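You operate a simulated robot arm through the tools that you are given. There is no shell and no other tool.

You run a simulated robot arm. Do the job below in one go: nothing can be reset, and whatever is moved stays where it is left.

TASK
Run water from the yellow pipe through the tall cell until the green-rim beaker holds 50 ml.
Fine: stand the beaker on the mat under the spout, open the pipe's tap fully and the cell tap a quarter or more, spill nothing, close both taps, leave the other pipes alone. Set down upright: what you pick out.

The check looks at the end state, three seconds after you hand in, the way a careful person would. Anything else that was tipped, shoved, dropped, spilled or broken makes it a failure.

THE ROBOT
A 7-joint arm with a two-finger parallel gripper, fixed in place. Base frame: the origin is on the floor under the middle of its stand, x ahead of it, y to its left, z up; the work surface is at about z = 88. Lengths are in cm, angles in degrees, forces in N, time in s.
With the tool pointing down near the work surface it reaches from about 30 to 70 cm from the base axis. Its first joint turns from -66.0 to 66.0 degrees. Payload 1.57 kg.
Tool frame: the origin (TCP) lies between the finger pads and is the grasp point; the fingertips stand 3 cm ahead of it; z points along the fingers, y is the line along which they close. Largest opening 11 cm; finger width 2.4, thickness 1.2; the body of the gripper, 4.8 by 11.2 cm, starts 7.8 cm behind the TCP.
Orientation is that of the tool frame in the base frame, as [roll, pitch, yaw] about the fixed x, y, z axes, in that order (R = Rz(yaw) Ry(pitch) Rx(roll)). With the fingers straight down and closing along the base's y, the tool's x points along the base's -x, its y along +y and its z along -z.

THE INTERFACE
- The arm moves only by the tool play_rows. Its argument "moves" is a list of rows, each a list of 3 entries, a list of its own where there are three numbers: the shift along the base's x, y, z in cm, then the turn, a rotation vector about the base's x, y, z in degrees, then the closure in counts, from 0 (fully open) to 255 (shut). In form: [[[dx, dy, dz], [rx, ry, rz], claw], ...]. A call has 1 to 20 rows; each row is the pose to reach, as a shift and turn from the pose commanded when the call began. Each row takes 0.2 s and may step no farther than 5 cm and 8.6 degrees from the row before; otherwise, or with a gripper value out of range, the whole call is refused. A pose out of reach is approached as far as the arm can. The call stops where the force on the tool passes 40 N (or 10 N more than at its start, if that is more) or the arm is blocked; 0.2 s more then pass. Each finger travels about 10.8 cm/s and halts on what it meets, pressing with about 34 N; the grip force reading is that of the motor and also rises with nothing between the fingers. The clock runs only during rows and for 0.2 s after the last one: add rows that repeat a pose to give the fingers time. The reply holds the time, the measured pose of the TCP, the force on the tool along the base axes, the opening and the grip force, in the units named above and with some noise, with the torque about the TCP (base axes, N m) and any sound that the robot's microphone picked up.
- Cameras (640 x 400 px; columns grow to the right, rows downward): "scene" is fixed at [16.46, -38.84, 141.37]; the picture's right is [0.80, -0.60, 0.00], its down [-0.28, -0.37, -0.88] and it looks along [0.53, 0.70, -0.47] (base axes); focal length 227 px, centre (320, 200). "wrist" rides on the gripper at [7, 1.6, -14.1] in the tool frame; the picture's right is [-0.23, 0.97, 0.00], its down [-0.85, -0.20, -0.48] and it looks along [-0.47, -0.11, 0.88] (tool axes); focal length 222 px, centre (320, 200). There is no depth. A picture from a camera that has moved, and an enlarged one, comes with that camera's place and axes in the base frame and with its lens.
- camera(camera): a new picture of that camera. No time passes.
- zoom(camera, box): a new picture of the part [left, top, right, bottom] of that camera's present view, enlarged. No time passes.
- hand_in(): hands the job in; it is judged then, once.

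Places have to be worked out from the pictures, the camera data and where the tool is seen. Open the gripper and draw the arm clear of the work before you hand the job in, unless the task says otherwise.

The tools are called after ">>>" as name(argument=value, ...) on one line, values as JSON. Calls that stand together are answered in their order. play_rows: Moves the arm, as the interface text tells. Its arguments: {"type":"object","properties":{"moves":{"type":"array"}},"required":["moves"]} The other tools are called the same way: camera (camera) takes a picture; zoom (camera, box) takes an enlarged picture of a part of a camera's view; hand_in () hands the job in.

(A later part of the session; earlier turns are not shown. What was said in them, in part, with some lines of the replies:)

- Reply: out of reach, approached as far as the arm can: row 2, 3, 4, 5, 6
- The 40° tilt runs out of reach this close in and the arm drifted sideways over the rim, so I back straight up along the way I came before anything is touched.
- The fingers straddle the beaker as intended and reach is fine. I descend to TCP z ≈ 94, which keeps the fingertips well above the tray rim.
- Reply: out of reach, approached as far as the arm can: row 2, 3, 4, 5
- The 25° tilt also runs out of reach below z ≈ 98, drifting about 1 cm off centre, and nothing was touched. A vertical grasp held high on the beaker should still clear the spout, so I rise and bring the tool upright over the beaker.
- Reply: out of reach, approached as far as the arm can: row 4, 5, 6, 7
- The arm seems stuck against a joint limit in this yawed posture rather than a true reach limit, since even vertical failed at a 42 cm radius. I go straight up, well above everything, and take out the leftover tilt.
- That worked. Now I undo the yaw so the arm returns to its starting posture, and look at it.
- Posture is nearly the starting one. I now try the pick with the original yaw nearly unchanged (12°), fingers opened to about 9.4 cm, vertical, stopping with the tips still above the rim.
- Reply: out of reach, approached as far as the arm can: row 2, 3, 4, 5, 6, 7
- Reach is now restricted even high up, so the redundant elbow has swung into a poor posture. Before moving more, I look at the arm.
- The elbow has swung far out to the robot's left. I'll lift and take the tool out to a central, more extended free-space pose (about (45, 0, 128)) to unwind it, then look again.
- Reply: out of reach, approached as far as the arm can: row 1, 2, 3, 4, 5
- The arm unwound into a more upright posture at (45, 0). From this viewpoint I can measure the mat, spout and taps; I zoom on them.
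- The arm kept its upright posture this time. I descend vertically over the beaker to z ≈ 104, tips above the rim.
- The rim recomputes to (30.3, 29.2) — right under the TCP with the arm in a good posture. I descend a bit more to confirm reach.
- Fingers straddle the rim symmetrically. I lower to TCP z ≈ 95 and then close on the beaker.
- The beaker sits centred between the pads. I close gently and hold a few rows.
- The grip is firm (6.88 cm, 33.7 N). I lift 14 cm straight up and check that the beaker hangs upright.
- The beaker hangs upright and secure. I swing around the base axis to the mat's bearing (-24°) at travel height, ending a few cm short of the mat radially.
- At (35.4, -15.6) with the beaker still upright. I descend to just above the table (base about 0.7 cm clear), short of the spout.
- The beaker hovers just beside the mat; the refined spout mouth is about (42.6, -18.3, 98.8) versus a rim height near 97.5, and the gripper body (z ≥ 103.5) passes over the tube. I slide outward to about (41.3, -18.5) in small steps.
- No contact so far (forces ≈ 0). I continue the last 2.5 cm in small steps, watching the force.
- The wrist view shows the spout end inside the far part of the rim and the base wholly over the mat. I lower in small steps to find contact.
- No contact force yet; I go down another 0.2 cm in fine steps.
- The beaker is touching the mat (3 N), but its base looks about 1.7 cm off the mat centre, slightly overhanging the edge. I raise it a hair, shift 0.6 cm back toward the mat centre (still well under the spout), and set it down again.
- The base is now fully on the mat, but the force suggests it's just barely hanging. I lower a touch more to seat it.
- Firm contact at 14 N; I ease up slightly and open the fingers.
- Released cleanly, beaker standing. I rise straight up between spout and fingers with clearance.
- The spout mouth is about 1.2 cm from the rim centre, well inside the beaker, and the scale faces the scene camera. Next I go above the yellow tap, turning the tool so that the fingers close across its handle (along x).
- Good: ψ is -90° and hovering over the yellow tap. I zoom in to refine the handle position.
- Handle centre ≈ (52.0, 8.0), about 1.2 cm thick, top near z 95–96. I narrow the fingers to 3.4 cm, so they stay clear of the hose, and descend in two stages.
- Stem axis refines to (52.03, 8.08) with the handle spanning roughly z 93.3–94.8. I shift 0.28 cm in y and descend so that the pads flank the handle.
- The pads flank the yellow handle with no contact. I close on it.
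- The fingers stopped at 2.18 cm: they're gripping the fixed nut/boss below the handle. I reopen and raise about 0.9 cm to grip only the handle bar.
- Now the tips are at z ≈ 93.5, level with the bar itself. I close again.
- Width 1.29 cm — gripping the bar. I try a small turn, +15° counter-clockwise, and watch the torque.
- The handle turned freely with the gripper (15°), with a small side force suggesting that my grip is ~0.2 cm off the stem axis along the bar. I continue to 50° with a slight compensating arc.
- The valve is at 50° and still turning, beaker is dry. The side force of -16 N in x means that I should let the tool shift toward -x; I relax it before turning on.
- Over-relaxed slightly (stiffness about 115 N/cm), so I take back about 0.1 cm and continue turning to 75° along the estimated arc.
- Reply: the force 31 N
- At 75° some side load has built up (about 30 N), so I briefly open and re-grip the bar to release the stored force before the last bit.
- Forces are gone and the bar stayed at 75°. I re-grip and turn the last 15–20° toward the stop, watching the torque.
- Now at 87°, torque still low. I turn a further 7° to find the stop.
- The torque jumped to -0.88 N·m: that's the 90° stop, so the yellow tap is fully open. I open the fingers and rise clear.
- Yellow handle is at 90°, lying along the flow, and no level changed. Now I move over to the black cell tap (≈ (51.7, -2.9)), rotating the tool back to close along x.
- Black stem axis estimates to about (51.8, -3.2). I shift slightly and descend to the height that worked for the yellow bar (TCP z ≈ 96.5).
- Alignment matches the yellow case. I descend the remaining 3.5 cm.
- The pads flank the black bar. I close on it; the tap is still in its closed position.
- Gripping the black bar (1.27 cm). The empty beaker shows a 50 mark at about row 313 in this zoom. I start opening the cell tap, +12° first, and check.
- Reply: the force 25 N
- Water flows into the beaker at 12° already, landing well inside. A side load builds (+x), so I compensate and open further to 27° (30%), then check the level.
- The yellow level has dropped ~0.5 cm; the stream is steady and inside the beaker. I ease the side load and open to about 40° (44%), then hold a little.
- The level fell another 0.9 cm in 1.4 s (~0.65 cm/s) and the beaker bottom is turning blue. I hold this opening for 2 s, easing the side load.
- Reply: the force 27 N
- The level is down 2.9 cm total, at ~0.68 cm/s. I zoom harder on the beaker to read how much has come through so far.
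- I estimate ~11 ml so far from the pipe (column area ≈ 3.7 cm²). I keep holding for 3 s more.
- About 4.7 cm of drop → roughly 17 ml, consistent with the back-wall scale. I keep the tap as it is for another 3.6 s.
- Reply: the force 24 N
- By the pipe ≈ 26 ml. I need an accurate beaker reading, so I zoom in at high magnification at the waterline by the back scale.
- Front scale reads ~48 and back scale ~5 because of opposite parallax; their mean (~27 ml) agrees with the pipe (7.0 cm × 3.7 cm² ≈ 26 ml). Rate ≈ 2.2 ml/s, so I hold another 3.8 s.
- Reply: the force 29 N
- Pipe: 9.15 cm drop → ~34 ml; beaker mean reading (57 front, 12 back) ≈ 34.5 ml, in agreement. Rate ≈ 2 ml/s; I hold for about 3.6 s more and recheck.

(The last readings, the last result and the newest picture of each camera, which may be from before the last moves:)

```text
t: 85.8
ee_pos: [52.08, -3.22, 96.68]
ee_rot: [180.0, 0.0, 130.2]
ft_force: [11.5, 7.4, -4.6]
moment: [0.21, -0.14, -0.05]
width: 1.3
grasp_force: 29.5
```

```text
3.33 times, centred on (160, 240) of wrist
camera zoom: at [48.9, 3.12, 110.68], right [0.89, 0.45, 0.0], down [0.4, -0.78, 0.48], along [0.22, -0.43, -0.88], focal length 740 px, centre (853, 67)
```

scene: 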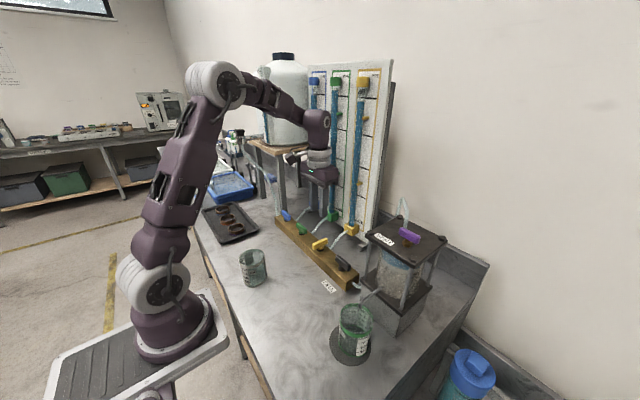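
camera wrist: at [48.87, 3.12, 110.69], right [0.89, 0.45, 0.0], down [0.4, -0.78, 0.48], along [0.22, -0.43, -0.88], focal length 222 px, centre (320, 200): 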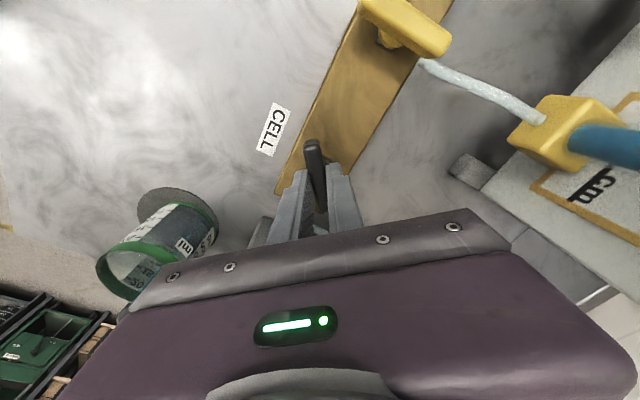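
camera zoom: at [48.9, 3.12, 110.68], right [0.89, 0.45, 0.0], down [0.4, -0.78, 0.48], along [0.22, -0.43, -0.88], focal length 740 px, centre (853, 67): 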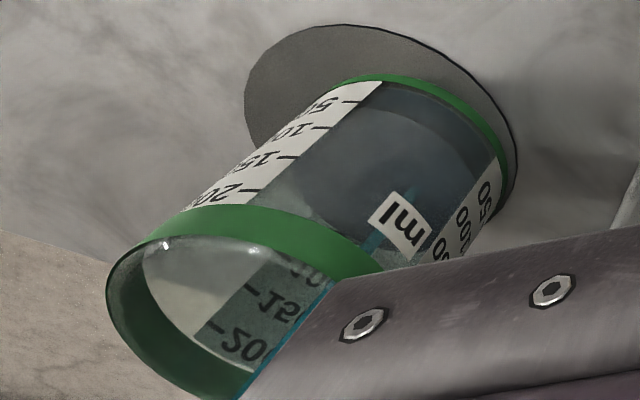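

Now pipe 27.75 → 11.15 cm drop ≈ 41.6 ml, beaker mean ≈ 42–43 ml, rate ≈ 2 ml/s. I hold 2.4 s more, then take another reading before closing.

>>> play_rows(moves=[[[0.05, 0.03, 0], [0, 0, 0], 250], [[0.05, 0.03, 0], [0, 0, 0], 250], [[0.05, 0.03, 0], [0, 0, 0], 250], [[0.05, 0.03, 0], [0, 0, 0], 250], [[0.05, 0.03, 0], [0, 0, 0], 250], [[0.05, 0.03, 0], [0, 0, 0], 250], [[0.05, 0.03, 0], [0, 0, 0], 250], [[0.05, 0.03, 0], [0, 0, 0], 250], [[0.05, 0.03, 0], [0, 0, 0], 250], [[0.05, 0.03, 0], [0, 0, 0], 250], [[0.05, 0.03, 0], [0, 0, 0], 250]])

>>> zoom(camera="scene", box=[340, 340, 360, 356])

>>> zoom(camera="scene", box=[350, 312, 370, 332])

>>> zoom(camera="scene", box=[330, 80, 400, 170])

>>> zoom(camera="wrist", box=[130, 190, 200, 250])

```text
t: 88.2
ee_pos: [52.15, -3.13, 96.62]
ee_rot: [179.9, 0.0, 130.0]
ft_force: [-1.4, 1.5, -3.8]
moment: [0.22, 0.17, -0.02]
width: 1.3
grasp_force: 29.7
```

```text
16.00 times, centred on (350, 348) of scene
camera zoom: at [16.46, -38.84, 141.37], right [0.8, -0.6, 0.0], down [-0.28, -0.37, -0.88], along [0.53, 0.7, -0.47], focal length 3629 px, centre (-160, -2168)
```

zoom: 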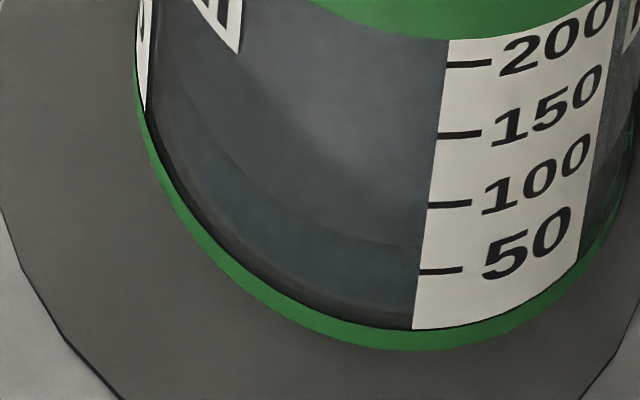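

```text
16.00 times, centred on (360, 322) of scene
camera zoom: at [16.46, -38.84, 141.37], right [0.8, -0.6, 0.0], down [-0.28, -0.37, -0.88], along [0.53, 0.7, -0.47], focal length 3629 px, centre (-320, -1752)
```

zoom: 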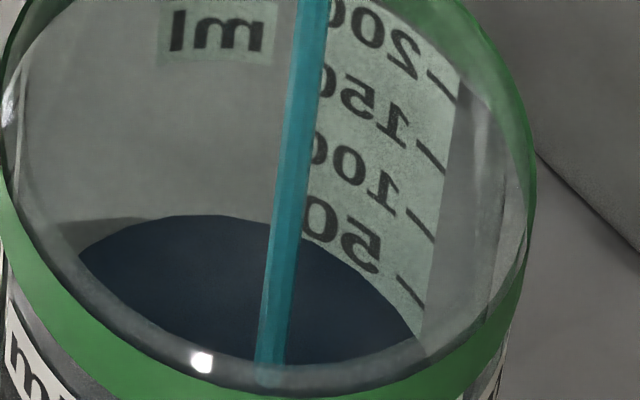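

```text
4.44 times, centred on (365, 125) of scene
camera zoom: at [16.46, -38.84, 141.37], right [0.8, -0.6, 0.0], down [-0.28, -0.37, -0.88], along [0.53, 0.7, -0.47], focal length 1008 px, centre (120, 533)
```

zoom: 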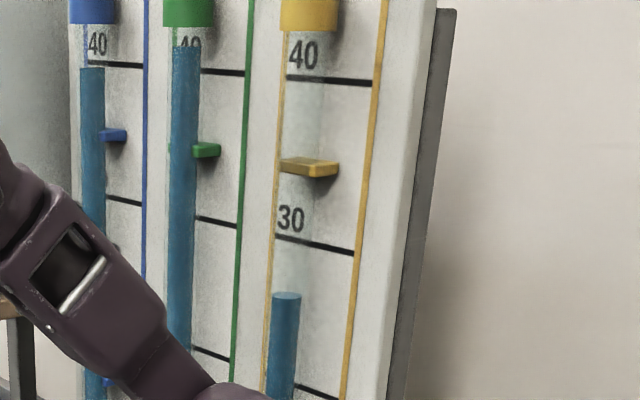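

```text
6.67 times, centred on (165, 220) of wrist
camera zoom: at [48.91, 3.12, 110.68], right [0.89, 0.45, 0.0], down [0.4, -0.78, 0.48], along [0.22, -0.43, -0.88], focal length 1481 px, centre (1353, 67)
```

zoom: 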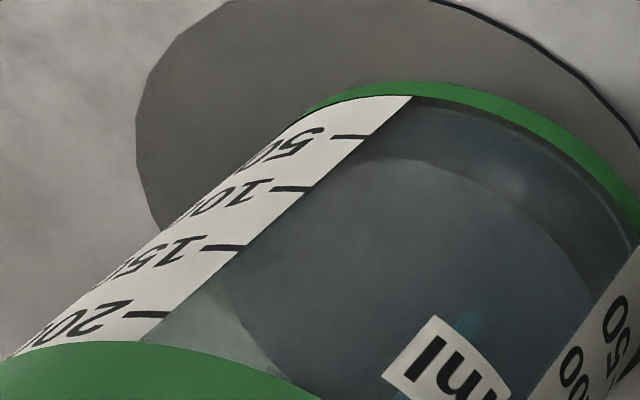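

Pipe level now ≈ 26.4 (12.5 cm drop → ~46.5 ml). Before I decide when to close, I take a sharper look at the waterline in the wrist view (no time passes).

>>> zoom(camera="wrist", box=[155, 195, 190, 217])

>>> zoom(camera="scene", box=[344, 344, 356, 354])

>>> zoom(camera="scene", box=[358, 322, 370, 334])

```text
16.00 times, centred on (172, 206) of wrist
camera zoom: at [48.91, 3.12, 110.68], right [0.89, 0.45, 0.0], down [0.4, -0.78, 0.48], along [0.22, -0.43, -0.88], focal length 3554 px, centre (2680, 104)
```

zoom: 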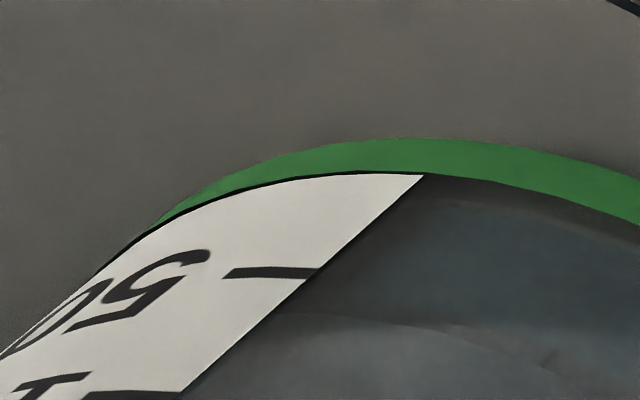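

```text
16.00 times, centred on (350, 349) of scene
camera zoom: at [16.46, -38.84, 141.37], right [0.8, -0.6, 0.0], down [-0.28, -0.37, -0.88], along [0.53, 0.7, -0.47], focal length 3629 px, centre (-160, -2184)
```

zoom: 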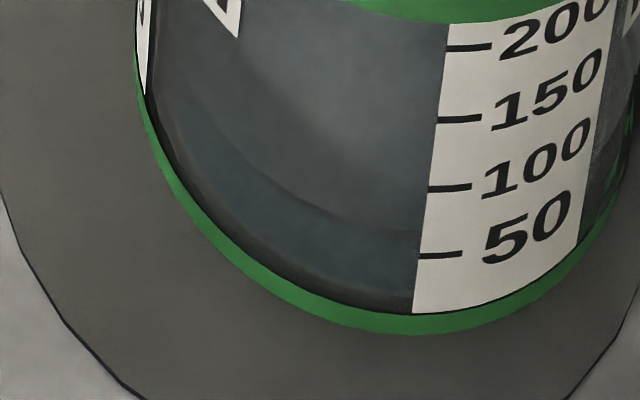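

```text
16.00 times, centred on (364, 328) of scene
camera zoom: at [16.46, -38.84, 141.37], right [0.8, -0.6, 0.0], down [-0.28, -0.37, -0.88], along [0.53, 0.7, -0.47], focal length 3629 px, centre (-384, -1848)
```

zoom: 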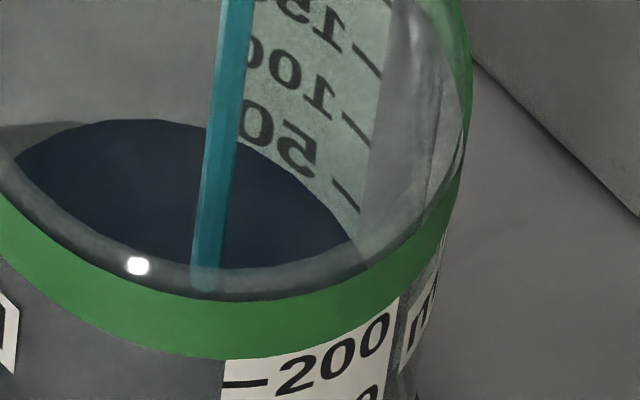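

Beaker readings (front 66, back ~27 with parallax) and pipe both put it at about 45–46.5 ml with 2 ml/s flowing. I hold one more second and then turn the cell tap back 41° to closed in the same call.

>>> play_rows(moves=[[[0, 0, 0], [0, 0, 0], 250], [[0, 0, 0], [0, 0, 0], 250], [[0, 0, 0], [0, 0, 0], 250], [[0, 0, 0], [0, 0, 0], 250], [[0, 0, 0], [0, 0, 0], 250], [[-0.05, 0, 0], [0, 0, -8], 250], [[-0.1, 0.01, 0], [0, 0, -16], 250], [[-0.15, 0.02, 0], [0, 0, -24], 250], [[-0.2, 0.02, 0], [0, 0, -32], 250], [[-0.25, 0.03, 0], [0, 0, -40], 250], [[-0.25, 0.03, 0], [0, 0, -41.5], 250]])

>>> zoom(camera="scene", box=[320, 290, 380, 370])

>>> zoom(camera="scene", box=[330, 80, 400, 170])

>>> zoom(camera="wrist", box=[250, 110, 390, 250])

```text
t: 90.6
ee_pos: [51.94, -3.29, 96.69]
ee_rot: [180.0, 0.1, 88.5]
ft_force: [4.5, -4.7, -21.6]
moment: [-0.22, 0.15, 0.77]
width: 1.32
grasp_force: 30.2
```

```text
5.00 times, centred on (350, 330) of scene
camera zoom: at [16.51, -38.86, 141.36], right [0.8, -0.6, 0.0], down [-0.28, -0.37, -0.88], along [0.53, 0.7, -0.47], focal length 1134 px, centre (170, -450)
```

zoom: 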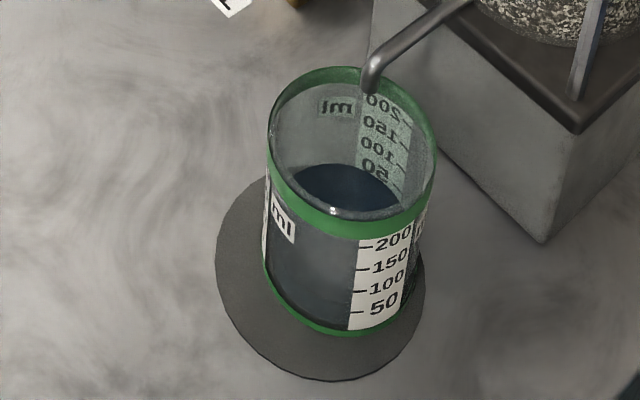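

```text
4.44 times, centred on (365, 125) of scene
camera zoom: at [16.51, -38.86, 141.36], right [0.8, -0.6, 0.0], down [-0.28, -0.37, -0.88], along [0.53, 0.7, -0.47], focal length 1008 px, centre (120, 533)
```

zoom: 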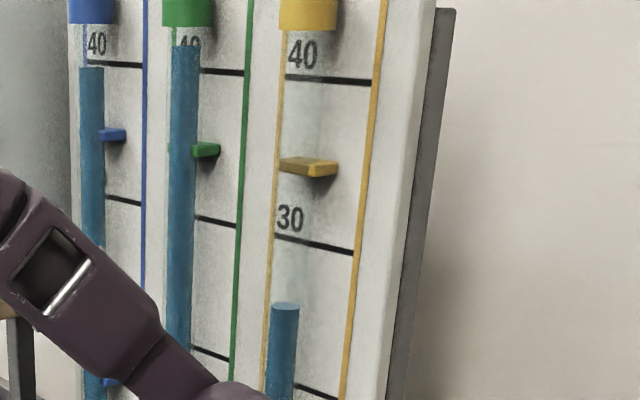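

```text
2.86 times, centred on (320, 180) of wrist
camera zoom: at [53.78, 3.64, 110.69], right [0.97, -0.25, 0.0], down [-0.22, -0.85, 0.48], along [-0.12, -0.46, -0.88], focal length 635 px, centre (320, 257)
```

zoom: 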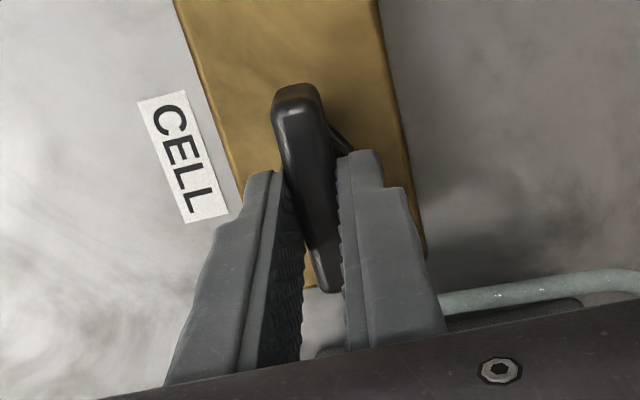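

The stream has stopped and torque 0.77 N·m shows the closed stop. Pipe drop ≈ 13.2 cm (≈ 47–49.5 ml). I read the still beaker carefully now.

>>> zoom(camera="scene", box=[344, 342, 364, 354])

>>> zoom(camera="scene", box=[354, 320, 374, 332])

>>> zoom(camera="wrist", box=[0, 180, 320, 380])

```text
16.00 times, centred on (354, 348) of scene
camera zoom: at [16.51, -38.86, 141.36], right [0.8, -0.6, 0.0], down [-0.28, -0.37, -0.88], along [0.53, 0.7, -0.47], focal length 3629 px, centre (-224, -2168)
```

zoom: 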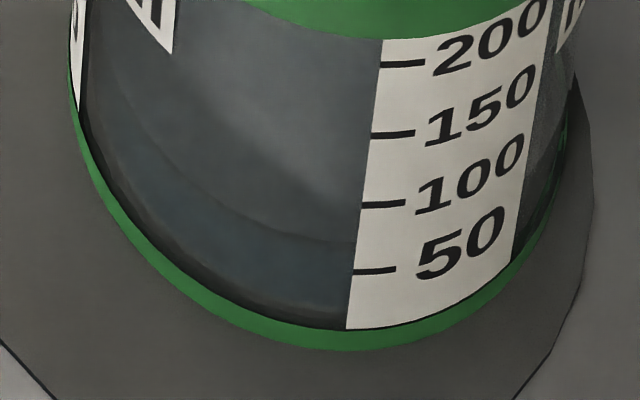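

```text
16.00 times, centred on (364, 326) of scene
camera zoom: at [16.51, -38.86, 141.36], right [0.8, -0.6, 0.0], down [-0.28, -0.37, -0.88], along [0.53, 0.7, -0.47], focal length 3629 px, centre (-384, -1816)
```

zoom: 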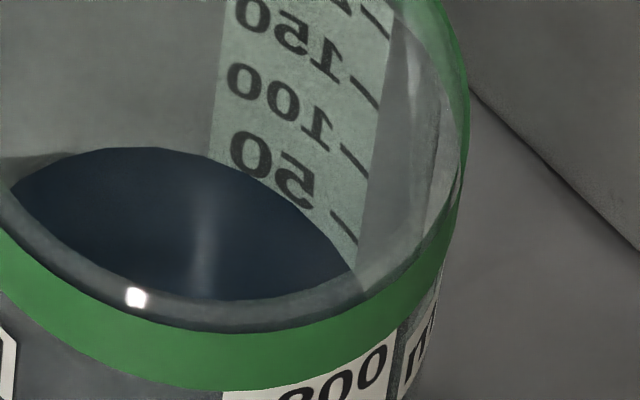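

```text
2.00 times, centred on (160, 280) of wrist
camera zoom: at [53.78, 3.64, 110.69], right [0.97, -0.25, 0.0], down [-0.22, -0.85, 0.48], along [-0.12, -0.46, -0.88], focal length 444 px, centre (640, 40)
```

zoom: 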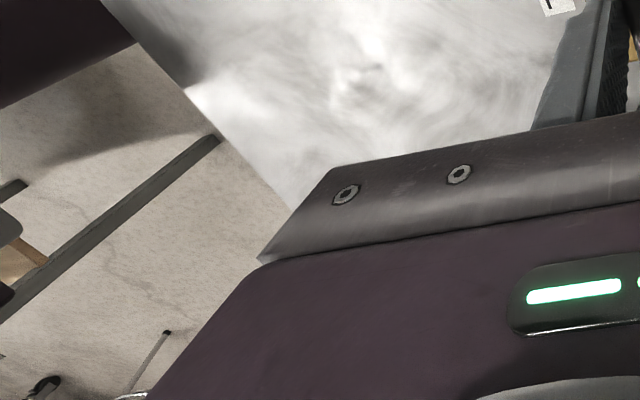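

Front scale reads ~68.5, back ~27.5; eliminating the glass parallax gives about 46–48 ml. To firm this up, I measure the pipe's water column width and level more accurately.

>>> zoom(camera="scene", box=[340, 112, 372, 132])

>>> zoom(camera="scene", box=[340, 86, 372, 106])

>>> zoom(camera="scene", box=[344, 210, 376, 230])

```text
16.00 times, centred on (356, 122) of scene
camera zoom: at [16.51, -38.86, 141.36], right [0.8, -0.6, 0.0], down [-0.28, -0.37, -0.88], along [0.53, 0.7, -0.47], focal length 3629 px, centre (-256, 1448)
```

zoom: 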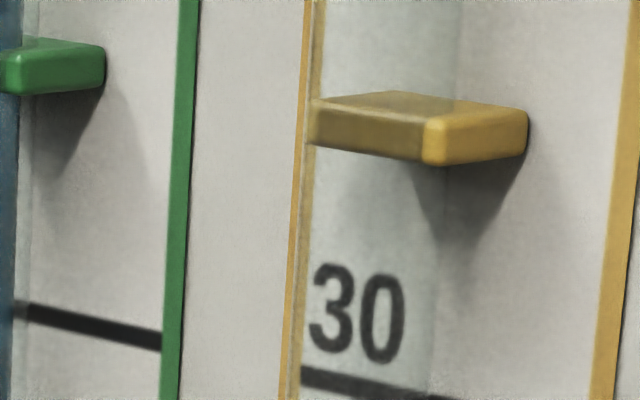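

```text
16.00 times, centred on (356, 96) of scene
camera zoom: at [16.51, -38.86, 141.36], right [0.8, -0.6, 0.0], down [-0.28, -0.37, -0.88], along [0.53, 0.7, -0.47], focal length 3629 px, centre (-256, 1864)
```

zoom: 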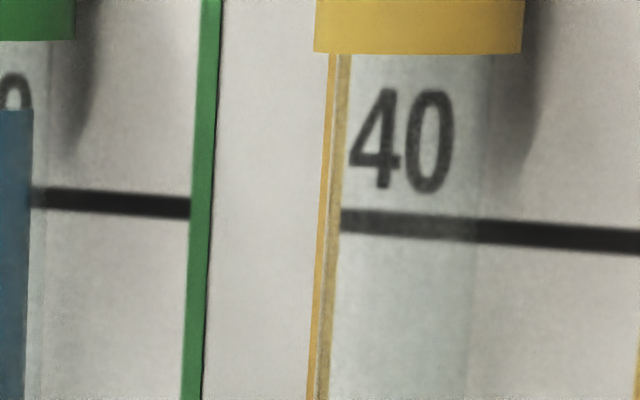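

```text
16.00 times, centred on (360, 220) of scene
camera zoom: at [16.51, -38.86, 141.36], right [0.8, -0.6, 0.0], down [-0.28, -0.37, -0.88], along [0.53, 0.7, -0.47], focal length 3629 px, centre (-320, -120)
```

zoom: 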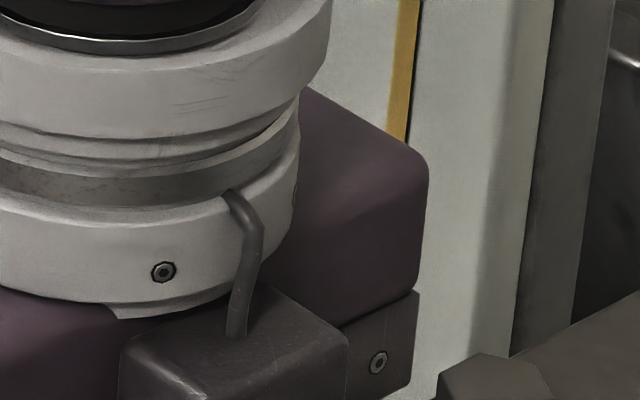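

>>> zoom(camera="scene", box=[340, 134, 372, 154])

>>> zoom(camera="scene", box=[310, 80, 342, 100])

```text
16.00 times, centred on (356, 144) of scene
camera zoom: at [16.51, -38.86, 141.36], right [0.8, -0.6, 0.0], down [-0.28, -0.37, -0.88], along [0.53, 0.7, -0.47], focal length 3629 px, centre (-256, 1096)
```

zoom: 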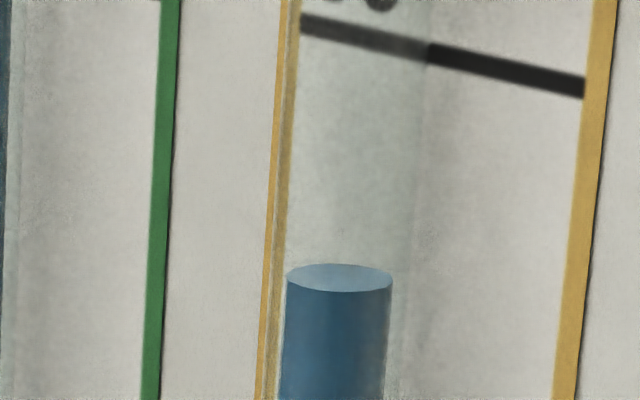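

```text
16.00 times, centred on (326, 90) of scene
camera zoom: at [16.51, -38.86, 141.36], right [0.8, -0.6, 0.0], down [-0.28, -0.37, -0.88], along [0.53, 0.7, -0.47], focal length 3629 px, centre (224, 1960)
```

zoom: 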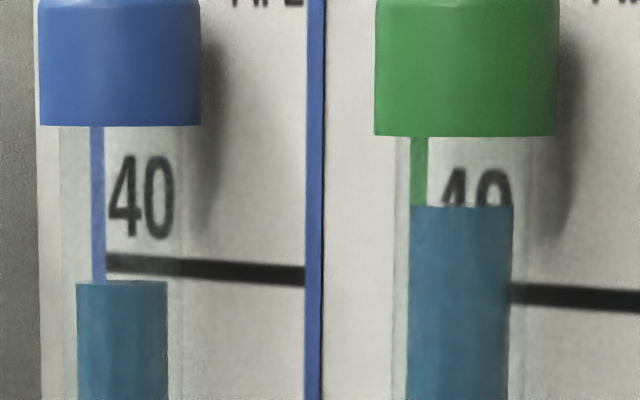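

The parallax geometry leaves it somewhere in 46–53 ml, so I want a flatter view before deciding on a top-up. I release the closed cell tap and rise; the yellow tap stays open for now.

>>> play_rows(moves=[[[0, 0, 0], [0, 0, 0], 225], [[0, 0, 0], [0, 0, 1.5], 195], [[0, 0, 0], [0, 0, 1.5], 180], [[0, 0, 1.5], [0, 0, 1.5], 180], [[0, 0, 4.5], [0, 0, 1.5], 180], [[0, 0, 8.5], [0, 0, 1.5], 180], [[0, 0, 12], [0, 0, 1.5], 180], [[0, 0, 12], [0, 0, 1.5], 180]])

>>> zoom(camera="scene", box=[300, 220, 380, 300])

>>> zoom(camera="scene", box=[330, 80, 400, 170])

```text
t: 92.4
ee_pos: [52.04, -3.37, 108.92]
ee_rot: [-180.0, 0.0, 90.0]
ft_force: [0.3, 0.1, 1.0]
moment: [0.0, -0.03, -0.01]
width: 3.24
grasp_force: 0.1
```

```text
5.00 times, centred on (340, 260) of scene
camera zoom: at [16.46, -38.84, 141.37], right [0.8, -0.6, 0.0], down [-0.28, -0.37, -0.88], along [0.53, 0.7, -0.47], focal length 1134 px, centre (220, -100)
```

zoom: 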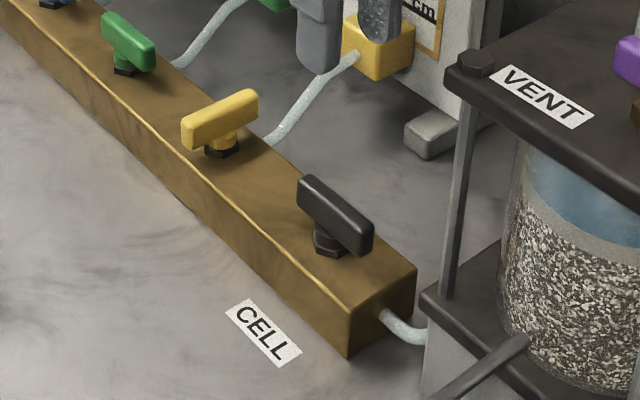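

```text
4.44 times, centred on (365, 125) of scene
camera zoom: at [16.46, -38.84, 141.37], right [0.8, -0.6, 0.0], down [-0.28, -0.37, -0.88], along [0.53, 0.7, -0.47], focal length 1008 px, centre (120, 533)
```

zoom: 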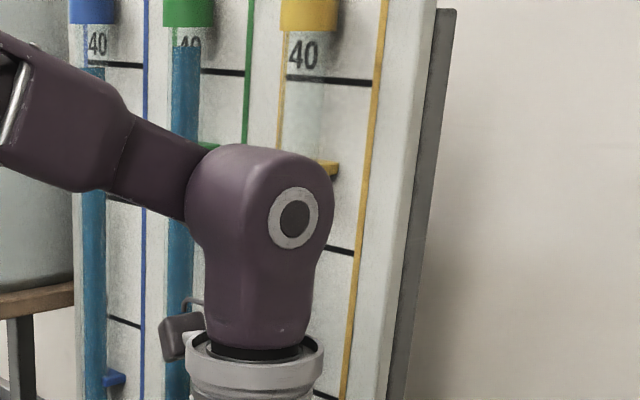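

The cell tap is back in its closed orientation. I move the tool to a free spot at about (44, 14), low above the table with the fingers closed, to look at the beaker at a much flatter angle.

>>> play_rows(moves=[[[-0.8, 1.7, 0], [0, 0, 7.3], 200], [[-1.6, 3.5, 0], [0, 0, 14.6], 230], [[-2.4, 5.2, 0], [0, 0, 21.9], 255], [[-3.1, 7.0, 0], [0, 0, 29.2], 255], [[-3.9, 8.7, 0], [0, 0, 36.5], 255], [[-4.7, 10.4, 0], [0, 0, 43.8], 255], [[-5.5, 12.2, 0], [0, 0, 51.1], 255], [[-6.3, 13.9, 0], [0, 0, 58.4], 255], [[-7.1, 15.7, 0], [0, 0, 65.7], 255], [[-7.8, 17.4, 0], [0, 0, 73], 255], [[-7.8, 17.4, -4], [0, 0, 73], 255], [[-7.8, 17.4, -8], [0, 0, 73], 255], [[-7.8, 17.4, -12], [0, 0, 73], 255], [[-7.8, 17.4, -15], [0, 0, 73], 255], [[-7.8, 17.4, -16.3], [0, 0, 73], 255], [[-7.8, 17.4, -16.3], [0, 0, 73], 255]])

>>> camera(camera="wrist")

>>> camera(camera="scene")

```text
t: 95.8
ee_pos: [44.19, 14.3, 92.39]
ee_rot: [-179.9, 0.1, 163.0]
ft_force: [1.0, -0.1, -0.7]
moment: [-0.01, -0.02, -0.03]
width: 0.0
grasp_force: 21.3
```

```text
taken
camera wrist: at [37.92, 17.76, 106.4], right [0.5, 0.87, 0.0], down [0.76, -0.44, 0.48], along [0.41, -0.24, -0.88], focal length 222 px, centre (320, 200)
```

wrist: 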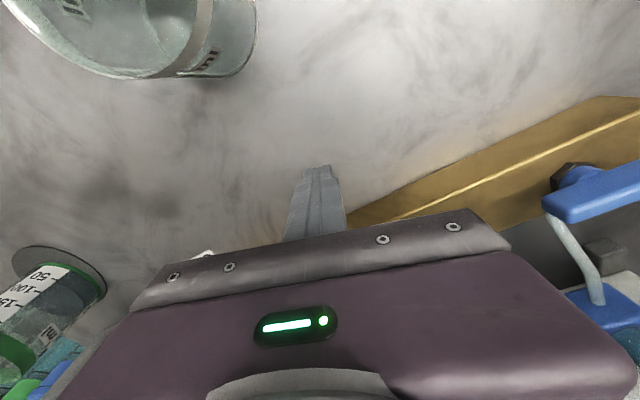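

```text
taken
```

scene: 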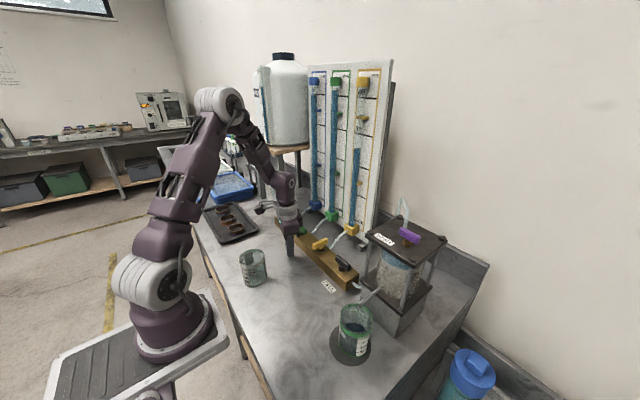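

The beaker is visible at the lower left of the wrist view at a flat angle. I zoom in on it to read the level against the scale.

>>> zoom(camera="wrist", box=[0, 235, 120, 345])

>>> zoom(camera="wrist", box=[20, 250, 90, 300])

>>> zoom(camera="scene", box=[320, 130, 400, 200])

```text
3.64 times, centred on (60, 290) of wrist
camera zoom: at [37.92, 17.76, 106.4], right [0.5, 0.87, 0.0], down [0.76, -0.44, 0.48], along [0.41, -0.24, -0.88], focal length 808 px, centre (1266, -127)
```

zoom: 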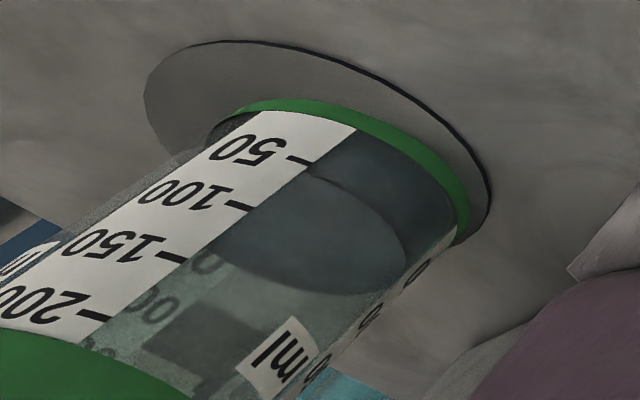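

```text
8.00 times, centred on (55, 275) of wrist
camera zoom: at [37.92, 17.76, 106.4], right [0.5, 0.87, 0.0], down [0.76, -0.44, 0.48], along [0.41, -0.24, -0.88], focal length 1777 px, centre (2440, -400)
```

zoom: 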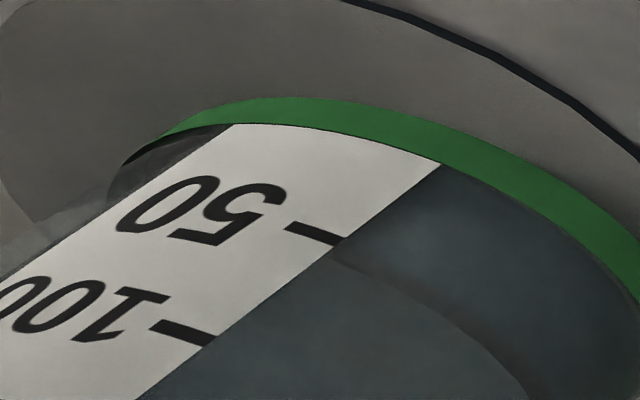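

```text
5.71 times, centred on (360, 165) of scene
camera zoom: at [16.46, -38.84, 141.37], right [0.8, -0.6, 0.0], down [-0.28, -0.37, -0.88], along [0.53, 0.7, -0.47], focal length 1296 px, centre (91, 400)
```

zoom: 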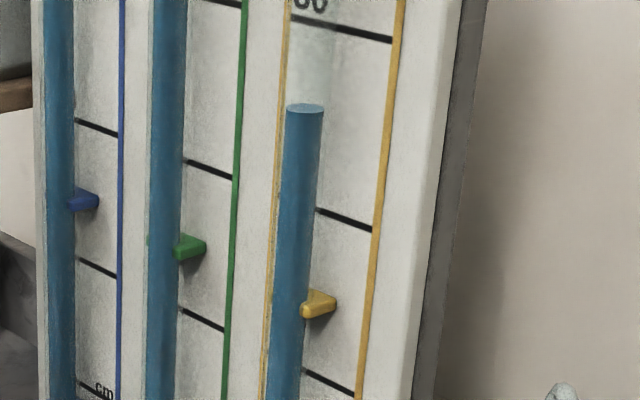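

This is a much better view: the near waterline sits just above the 50 dash. I zoom further for a precise reading.

>>> zoom(camera="wrist", box=[46, 274, 70, 289])

>>> zoom(camera="wrist", box=[20, 262, 90, 318])

```text
16.00 times, centred on (58, 282) of wrist
camera zoom: at [37.92, 17.76, 106.4], right [0.5, 0.87, 0.0], down [0.76, -0.44, 0.48], along [0.41, -0.24, -0.88], focal length 3554 px, centre (4512, -1104)
```

zoom: 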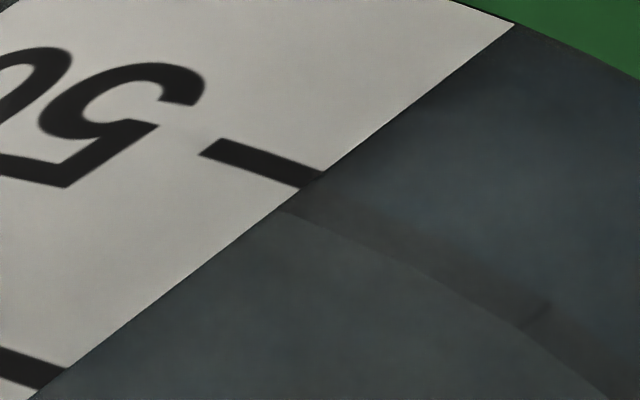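

```text
7.14 times, centred on (55, 290) of wrist
camera zoom: at [37.92, 17.76, 106.4], right [0.5, 0.87, 0.0], down [0.76, -0.44, 0.48], along [0.41, -0.24, -0.88], focal length 1587 px, centre (2213, -443)
```

zoom: 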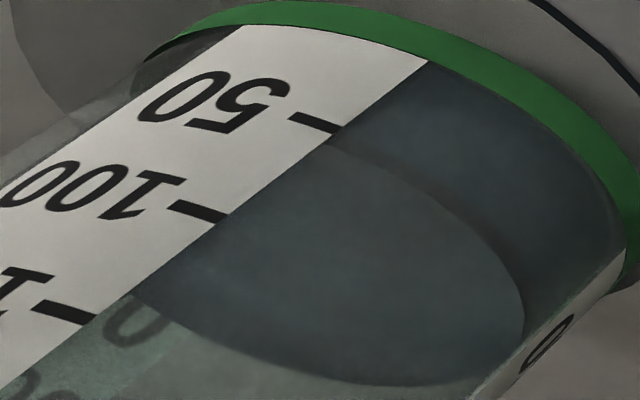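

Working the geometry with both near and far waterlines gives ≈ 52 ml (50 mark at z 89.96, surface ≈ 90.02), which is close to target, and the cell tap is shut. Now I go back to the yellow tap, tool at ψ = 0 so the fingers close across its present (open) orientation.

>>> play_rows(moves=[[[0, 0, 4], [0, 0, 0], 255], [[0, 0, 8], [0, 0, 0], 230], [[0, 0, 12], [0, 0, 3], 200], [[1.5, -1.25, 15], [0, 0, 6], 180], [[3.5, -2.9, 16], [0, 0, 10], 180], [[5.5, -4.6, 16], [0, 0, 14], 180], [[7.55, -6.28, 16], [0, 0, 17], 180], [[7.55, -6.28, 16], [0, 0, 17], 180]])

>>> zoom(camera="wrist", box=[250, 90, 390, 230])

>>> zoom(camera="scene", box=[320, 290, 380, 370])

```text
t: 97.6
ee_pos: [51.65, 7.83, 108.48]
ee_rot: [-180.0, 0.0, -179.9]
ft_force: [0.2, -0.2, -0.3]
moment: [0.01, 0.0, 0.01]
width: 3.23
grasp_force: 0.1
```

```text
2.86 times, centred on (320, 160) of wrist
camera zoom: at [44.65, 9.39, 122.58], right [0.23, 0.97, 0.0], down [0.86, -0.2, 0.48], along [0.47, -0.11, -0.88], focal length 635 px, centre (320, 314)
```

zoom: 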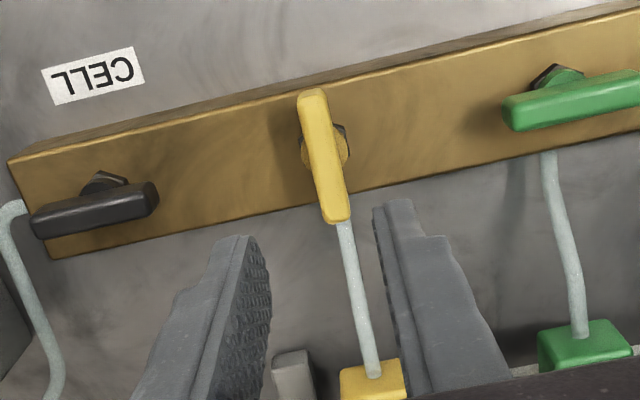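

```text
5.00 times, centred on (350, 330) of scene
camera zoom: at [16.46, -38.84, 141.37], right [0.8, -0.6, 0.0], down [-0.28, -0.37, -0.88], along [0.53, 0.7, -0.47], focal length 1134 px, centre (170, -450)
```

zoom: 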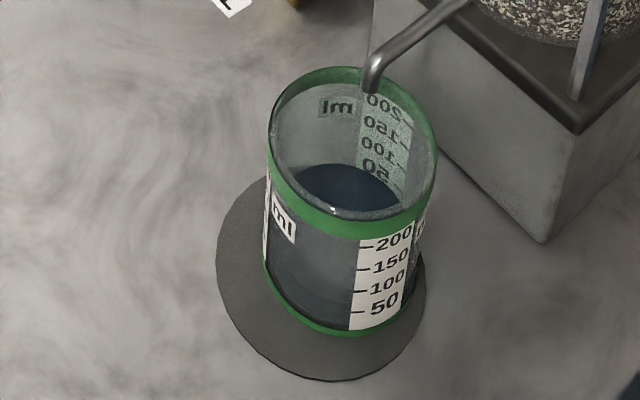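

The beaker is unchanged and no drip shows. The yellow stem axis measures (51.8, 7.9); I shift by 0.1 and descend onto the bar.

>>> play_rows(moves=[[[0.1, 0.08, -3.5], [0, 0, 0], 180], [[0.1, 0.08, -7], [0, 0, 0], 180], [[0.1, 0.08, -9.5], [0, 0, 0], 180], [[0.1, 0.08, -11], [0, 0, 0], 180], [[0.1, 0.08, -11.95], [0, 0, 0], 180], [[0.1, 0.08, -11.95], [0, 0, 0], 180]])

>>> zoom(camera="wrist", box=[250, 110, 390, 250])

>>> zoom(camera="scene", box=[300, 220, 350, 270])

```text
t: 99.0
ee_pos: [51.82, 8.04, 96.4]
ee_rot: [180.0, 0.1, 180.0]
ft_force: [1.1, 0.0, -0.3]
moment: [0.0, -0.02, 0.01]
width: 3.26
grasp_force: 0.0
```

```text
2.86 times, centred on (320, 180) of wrist
camera zoom: at [44.85, 9.53, 110.42], right [0.23, 0.97, 0.0], down [0.85, -0.2, 0.48], along [0.47, -0.11, -0.88], focal length 635 px, centre (320, 257)
```

zoom: 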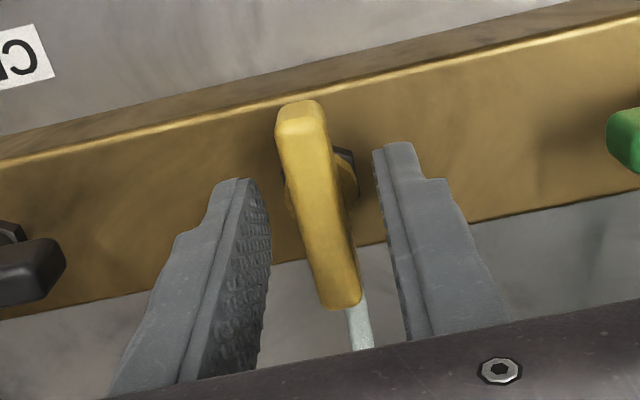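

```text
8.00 times, centred on (325, 245) of scene
camera zoom: at [16.46, -38.84, 141.37], right [0.8, -0.6, 0.0], down [-0.28, -0.37, -0.88], along [0.53, 0.7, -0.47], focal length 1814 px, centre (280, -160)
```

zoom: 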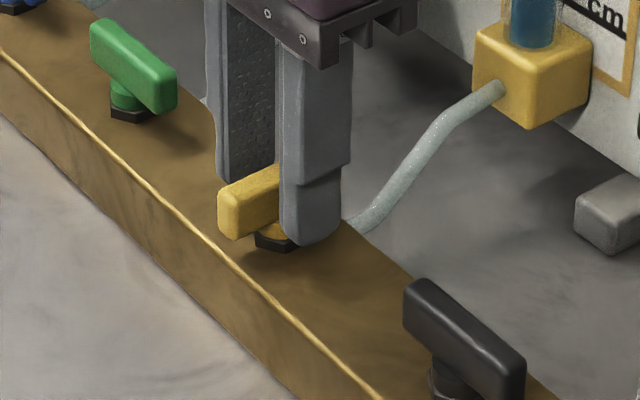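

The pads flank the yellow bar. I close and begin turning it back clockwise, 24° first.

>>> play_rows(moves=[[[0, 0, 0], [0, 0, 0], 205], [[0, 0, 0], [0, 0, 0], 230], [[0, 0, 0], [0, 0, 0], 250], [[0, 0, 0], [0, 0, 0], 250], [[0, 0, 0], [0, 0, -6], 250], [[0, 0, 0], [0, 0, -12], 250], [[0, 0, 0], [0, 0, -18], 250], [[0, 0, 0], [0, 0, -24], 250]])

>>> zoom(camera="wrist", box=[250, 110, 390, 250])

```text
t: 100.8
ee_pos: [51.78, 8.03, 96.33]
ee_rot: [179.9, 0.1, 155.9]
ft_force: [9.6, 2.7, -10.2]
moment: [0.06, 0.19, 0.06]
width: 1.28
grasp_force: 29.9
```

```text
2.86 times, centred on (320, 180) of wrist
camera zoom: at [46.1, 12.3, 110.43], right [0.6, 0.8, 0.0], down [0.7, -0.53, 0.48], along [0.38, -0.29, -0.88], focal length 635 px, centre (320, 257)
```

zoom: 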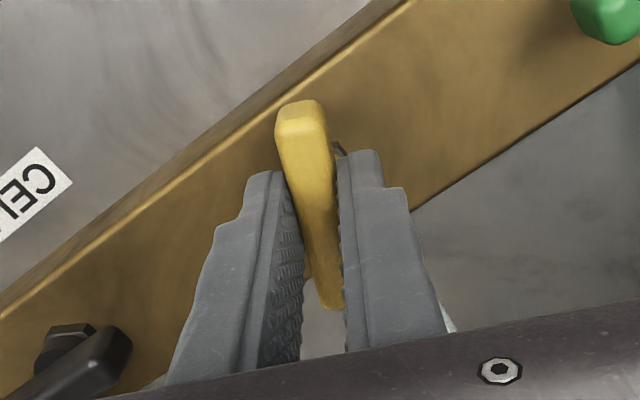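

The bar turns with the gripper at low force. I continue another 30°.

>>> play_rows(moves=[[[0.05, 0.02, 0], [0, 0, -6], 250], [[0.07, 0.02, 0], [0, 0, -12], 250], [[0.08, 0.02, 0], [0, 0, -18], 250], [[0.08, 0.02, 0], [0, 0, -24], 250], [[0.08, 0.02, 0], [0, 0, -30], 250]])

```text
t: 102.0
ee_pos: [51.82, 8.1, 96.38]
ee_rot: [179.9, -0.1, 126.0]
ft_force: [14.0, 14.9, -16.1]
moment: [0.53, 0.2, 0.04]
width: 1.27
grasp_force: 30.0
```

Side load about 20 N toward (+x, +y); I let the tool follow it a little and turn on another 24°.

>>> play_rows(moves=[[[0.1, 0.12, 0], [0, 0, 0], 250], [[0.12, 0.14, 0], [0, 0, -6], 250], [[0.13, 0.16, 0], [0, 0, -12], 250], [[0.14, 0.18, 0], [0, 0, -18], 250], [[0.15, 0.2, 0], [0, 0, -24], 250]])

>>> zoom(camera="wrist", box=[250, 110, 390, 250])

>>> zoom(camera="scene", box=[300, 220, 350, 270])

```text
t: 103.2
ee_pos: [52.0, 8.12, 96.42]
ee_rot: [179.9, 0.1, 101.9]
ft_force: [-5.3, 7.7, -0.9]
moment: [0.86, 0.21, 0.01]
width: 1.27
grasp_force: 29.7
```

```text
2.86 times, centred on (320, 180) of wrist
camera zoom: at [52.13, 15.25, 110.46], right [1.0, -0.02, 0.0], down [-0.02, -0.88, 0.48], along [-0.01, -0.48, -0.88], focal length 635 px, centre (320, 257)
```

zoom: 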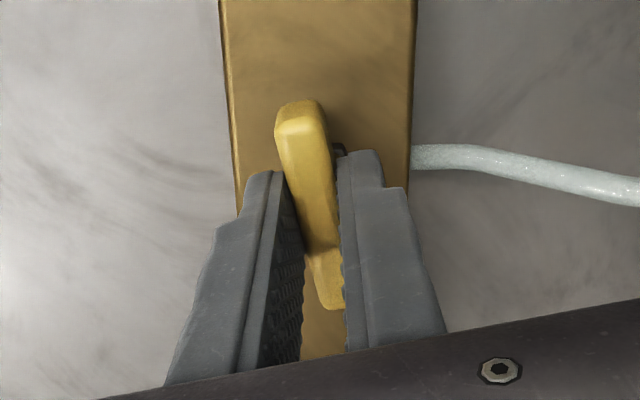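

```text
8.00 times, centred on (325, 245) of scene
camera zoom: at [16.44, -38.82, 141.38], right [0.8, -0.6, 0.0], down [-0.28, -0.37, -0.88], along [0.53, 0.7, -0.47], focal length 1814 px, centre (280, -160)
```

zoom: 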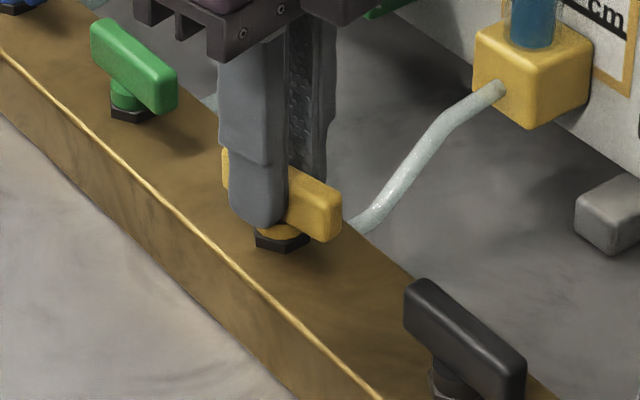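

About 12° remain. I turn the rest to the closed stop and check the torque.

>>> play_rows(moves=[[[0, 0.05, 0], [0, 0, -5], 250], [[0, 0.05, 0], [0, 0, -9], 250], [[0, 0.05, 0], [0, 0, -12], 250], [[0, 0.05, 0], [0, 0, -14.5], 250], [[0, 0.05, 0], [0, 0, -14.5], 250]])

```text
t: 104.4
ee_pos: [51.93, 8.11, 96.41]
ee_rot: [180.0, 0.1, 87.7]
ft_force: [-7.5, -2.4, 3.2]
moment: [-0.83, 0.17, 0.84]
width: 1.32
grasp_force: 30.1
```

Torque of 0.84 N·m at 87.7° yaw: the yellow tap is against its closed stop. I release the bar and rise clear.

>>> play_rows(moves=[[[0, 0, 0], [0, 0, 0], 225], [[0, 0, 0], [0, 0, 2], 195], [[0, 0, 0], [0, 0, 2], 180], [[0, 0, 1.5], [0, 0, 2], 180], [[0, 0, 4.5], [0, 0, 2], 180], [[0, 0, 8.5], [0, 0, 2], 180], [[0, 0, 12.5], [0, 0, 2], 180], [[0, 0, 16.5], [0, 0, 2], 180], [[0, 0, 16.5], [0, 0, 2], 180]])

>>> camera(camera="scene")

>>> zoom(camera="scene", box=[270, 190, 370, 290])

>>> zoom(camera="scene", box=[320, 290, 380, 370])

>>> zoom(camera="wrist", box=[220, 20, 420, 220])

```text
t: 106.4
ee_pos: [52.16, 8.13, 112.81]
ee_rot: [179.9, -0.1, 89.5]
ft_force: [-1.1, 0.0, -0.6]
moment: [0.01, 0.04, -0.03]
width: 3.21
grasp_force: 0.1
```

```text
taken
```

scene: 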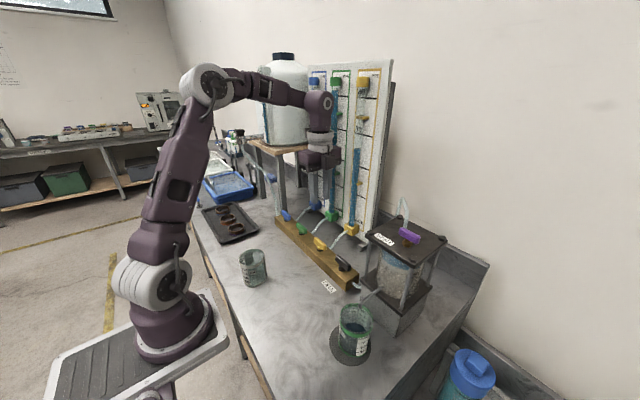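

```text
4.00 times, centred on (320, 240) of scene
camera zoom: at [16.46, -38.84, 141.37], right [0.8, -0.6, 0.0], down [-0.28, -0.37, -0.88], along [0.53, 0.7, -0.47], focal length 907 px, centre (320, 40)
```

zoom: 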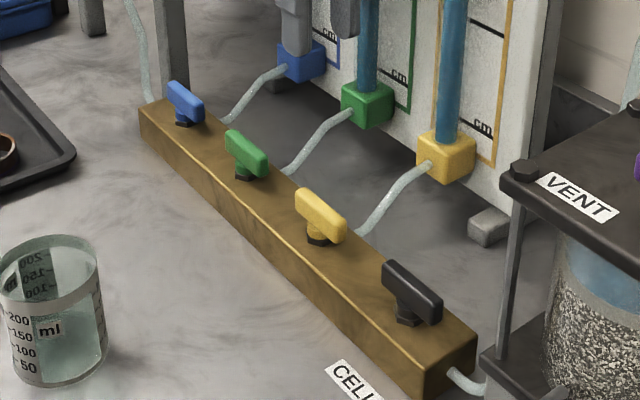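

```text
5.00 times, centred on (350, 330) of scene
camera zoom: at [16.46, -38.84, 141.37], right [0.8, -0.6, 0.0], down [-0.28, -0.37, -0.88], along [0.53, 0.7, -0.47], focal length 1134 px, centre (170, -450)
```

zoom: 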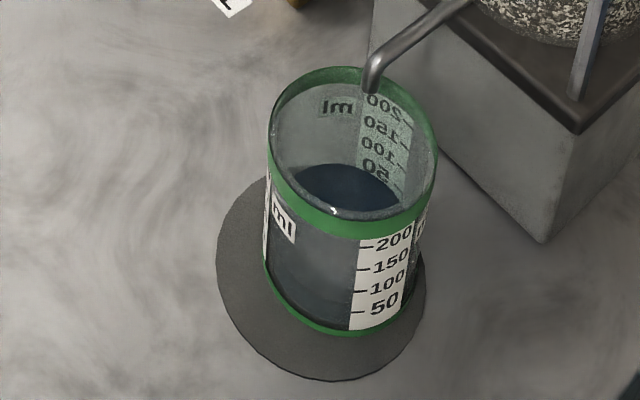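

```text
2.00 times, centred on (320, 120) of wrist
camera zoom: at [53.86, 14.99, 126.92], right [0.97, -0.24, 0.0], down [-0.21, -0.85, 0.48], along [-0.11, -0.47, -0.88], focal length 444 px, centre (320, 360)
```

zoom: 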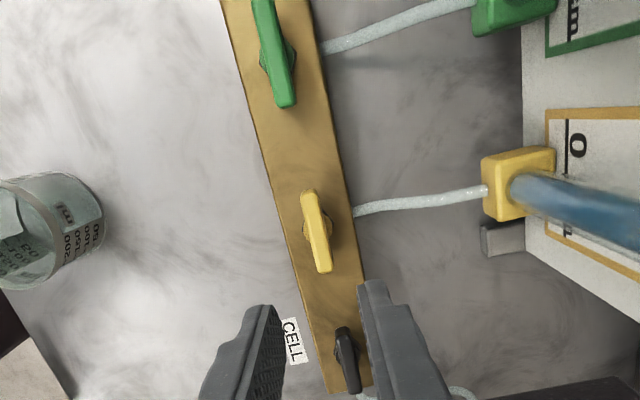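

All four handles lie along the manifold again, the other pipes are untouched, the stream is off and the bench is dry. I open the gripper fully and draw the arm up and back, clear of the work.

>>> play_rows(moves=[[[0, 0, 4], [0, 0, 6], 120], [[-1.5, 0.3, 8], [0, 0, 13], 60], [[-3.5, 0.6, 12], [0, 0, 20], 0], [[-6, 1, 15], [0, 0, 28], 0], [[-9, 1.5, 17], [0, 0, 36], 0], [[-12, 2, 17], [0, 0, 44], 0], [[-14, 2.5, 17], [0, 0, 52], 0], [[-15, 3, 17], [0, 0, 60], 0], [[-15, 3, 17], [0, 0, 68], 0], [[-15, 3, 17], [0, 0, 76], 0], [[-15, 3, 17], [0, 0, 84], 0], [[-15, 3, 17], [0, 0, 90], 0], [[-15, 3, 17], [0, 0, 90], 0]])

>>> camera(camera="scene")

>>> camera(camera="wrist")

>>> zoom(camera="scene", box=[330, 80, 400, 170])

>>> zoom(camera="scene", box=[300, 260, 420, 380])

```text
t: 109.2
ee_pos: [36.95, 11.42, 129.9]
ee_rot: [-179.9, 0.0, 179.6]
ft_force: [-0.7, 0.3, 0.7]
moment: [0.04, -0.02, -0.02]
width: 10.98
grasp_force: 0.1
```

```text
taken
```

scene: 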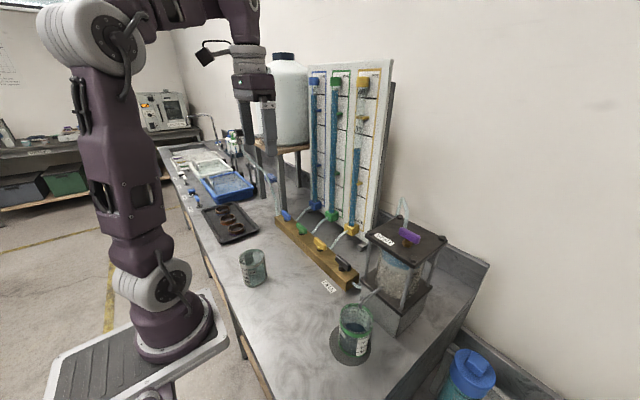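

```text
taken
camera wrist: at [30.01, 12.9, 143.96], right [0.23, 0.97, 0.0], down [0.85, -0.21, 0.48], along [0.47, -0.11, -0.88], focal length 222 px, centre (320, 200)
```

wrist: 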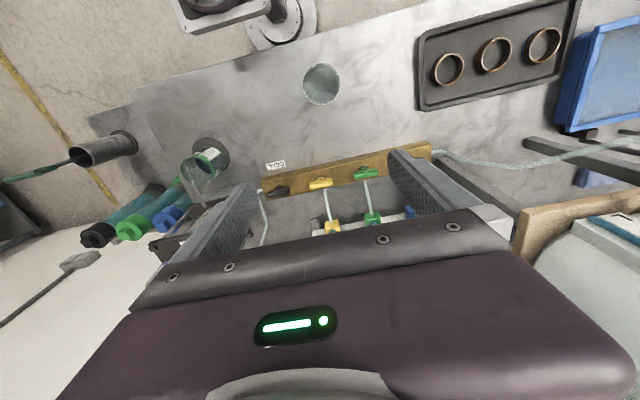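

```text
4.44 times, centred on (365, 125) of scene
camera zoom: at [16.46, -38.84, 141.37], right [0.8, -0.6, 0.0], down [-0.28, -0.37, -0.88], along [0.53, 0.7, -0.47], focal length 1008 px, centre (120, 533)
```

zoom: 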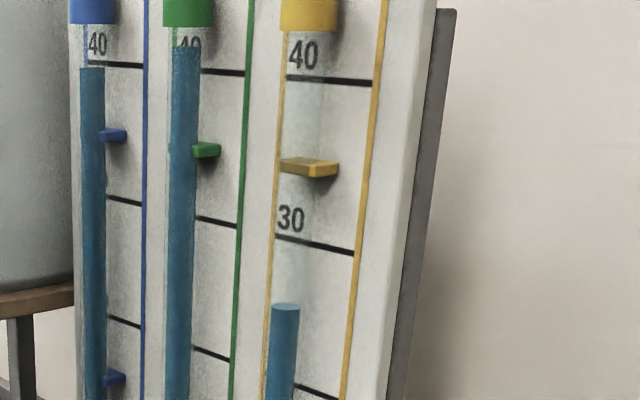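

```text
3.33 times, centred on (360, 320) of scene
camera zoom: at [16.46, -38.84, 141.37], right [0.8, -0.6, 0.0], down [-0.28, -0.37, -0.88], along [0.53, 0.7, -0.47], focal length 756 px, centre (187, -200)
```

zoom: 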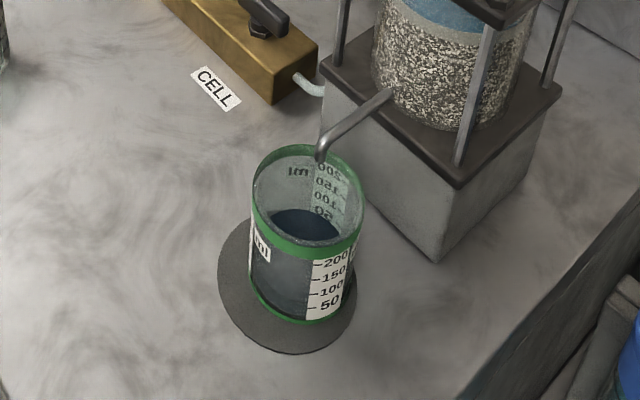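

The arm is clear with the gripper open. The pipe level holds steady with both taps closed, the beaker stands upright on the mat with about 50 ml, and nothing else has moved. Handing in.

>>> hand_in()

```text
The job is handed in.
```

The job is handed in: the green-rim beaker stands upright on the mat under the spout, holding about 50 ml. My best reading was about 52 ml. The scale is hard to read through the glass and my readings varied by a few ml, so it may be slightly over.

- **Taps:** I opened the yellow pipe's tap fully, to its 90° stop, and the cell tap about 44%. Both are closed again against their stops, and the yellow pipe's level held steady afterwards.
- **Spills:** I saw no spill or drip in the final pictures.
- **Other equipment:** The blue and green pipes, the vent tap and the white-rim beaker were not touched. The gripper is open and the arm is clear of the bench.

While reaching for the beaker, the arm ran out of reach several times and drifted sideways, once over the rim. It did not touch anything, and I picked the beaker up with a straight-down grip instead.
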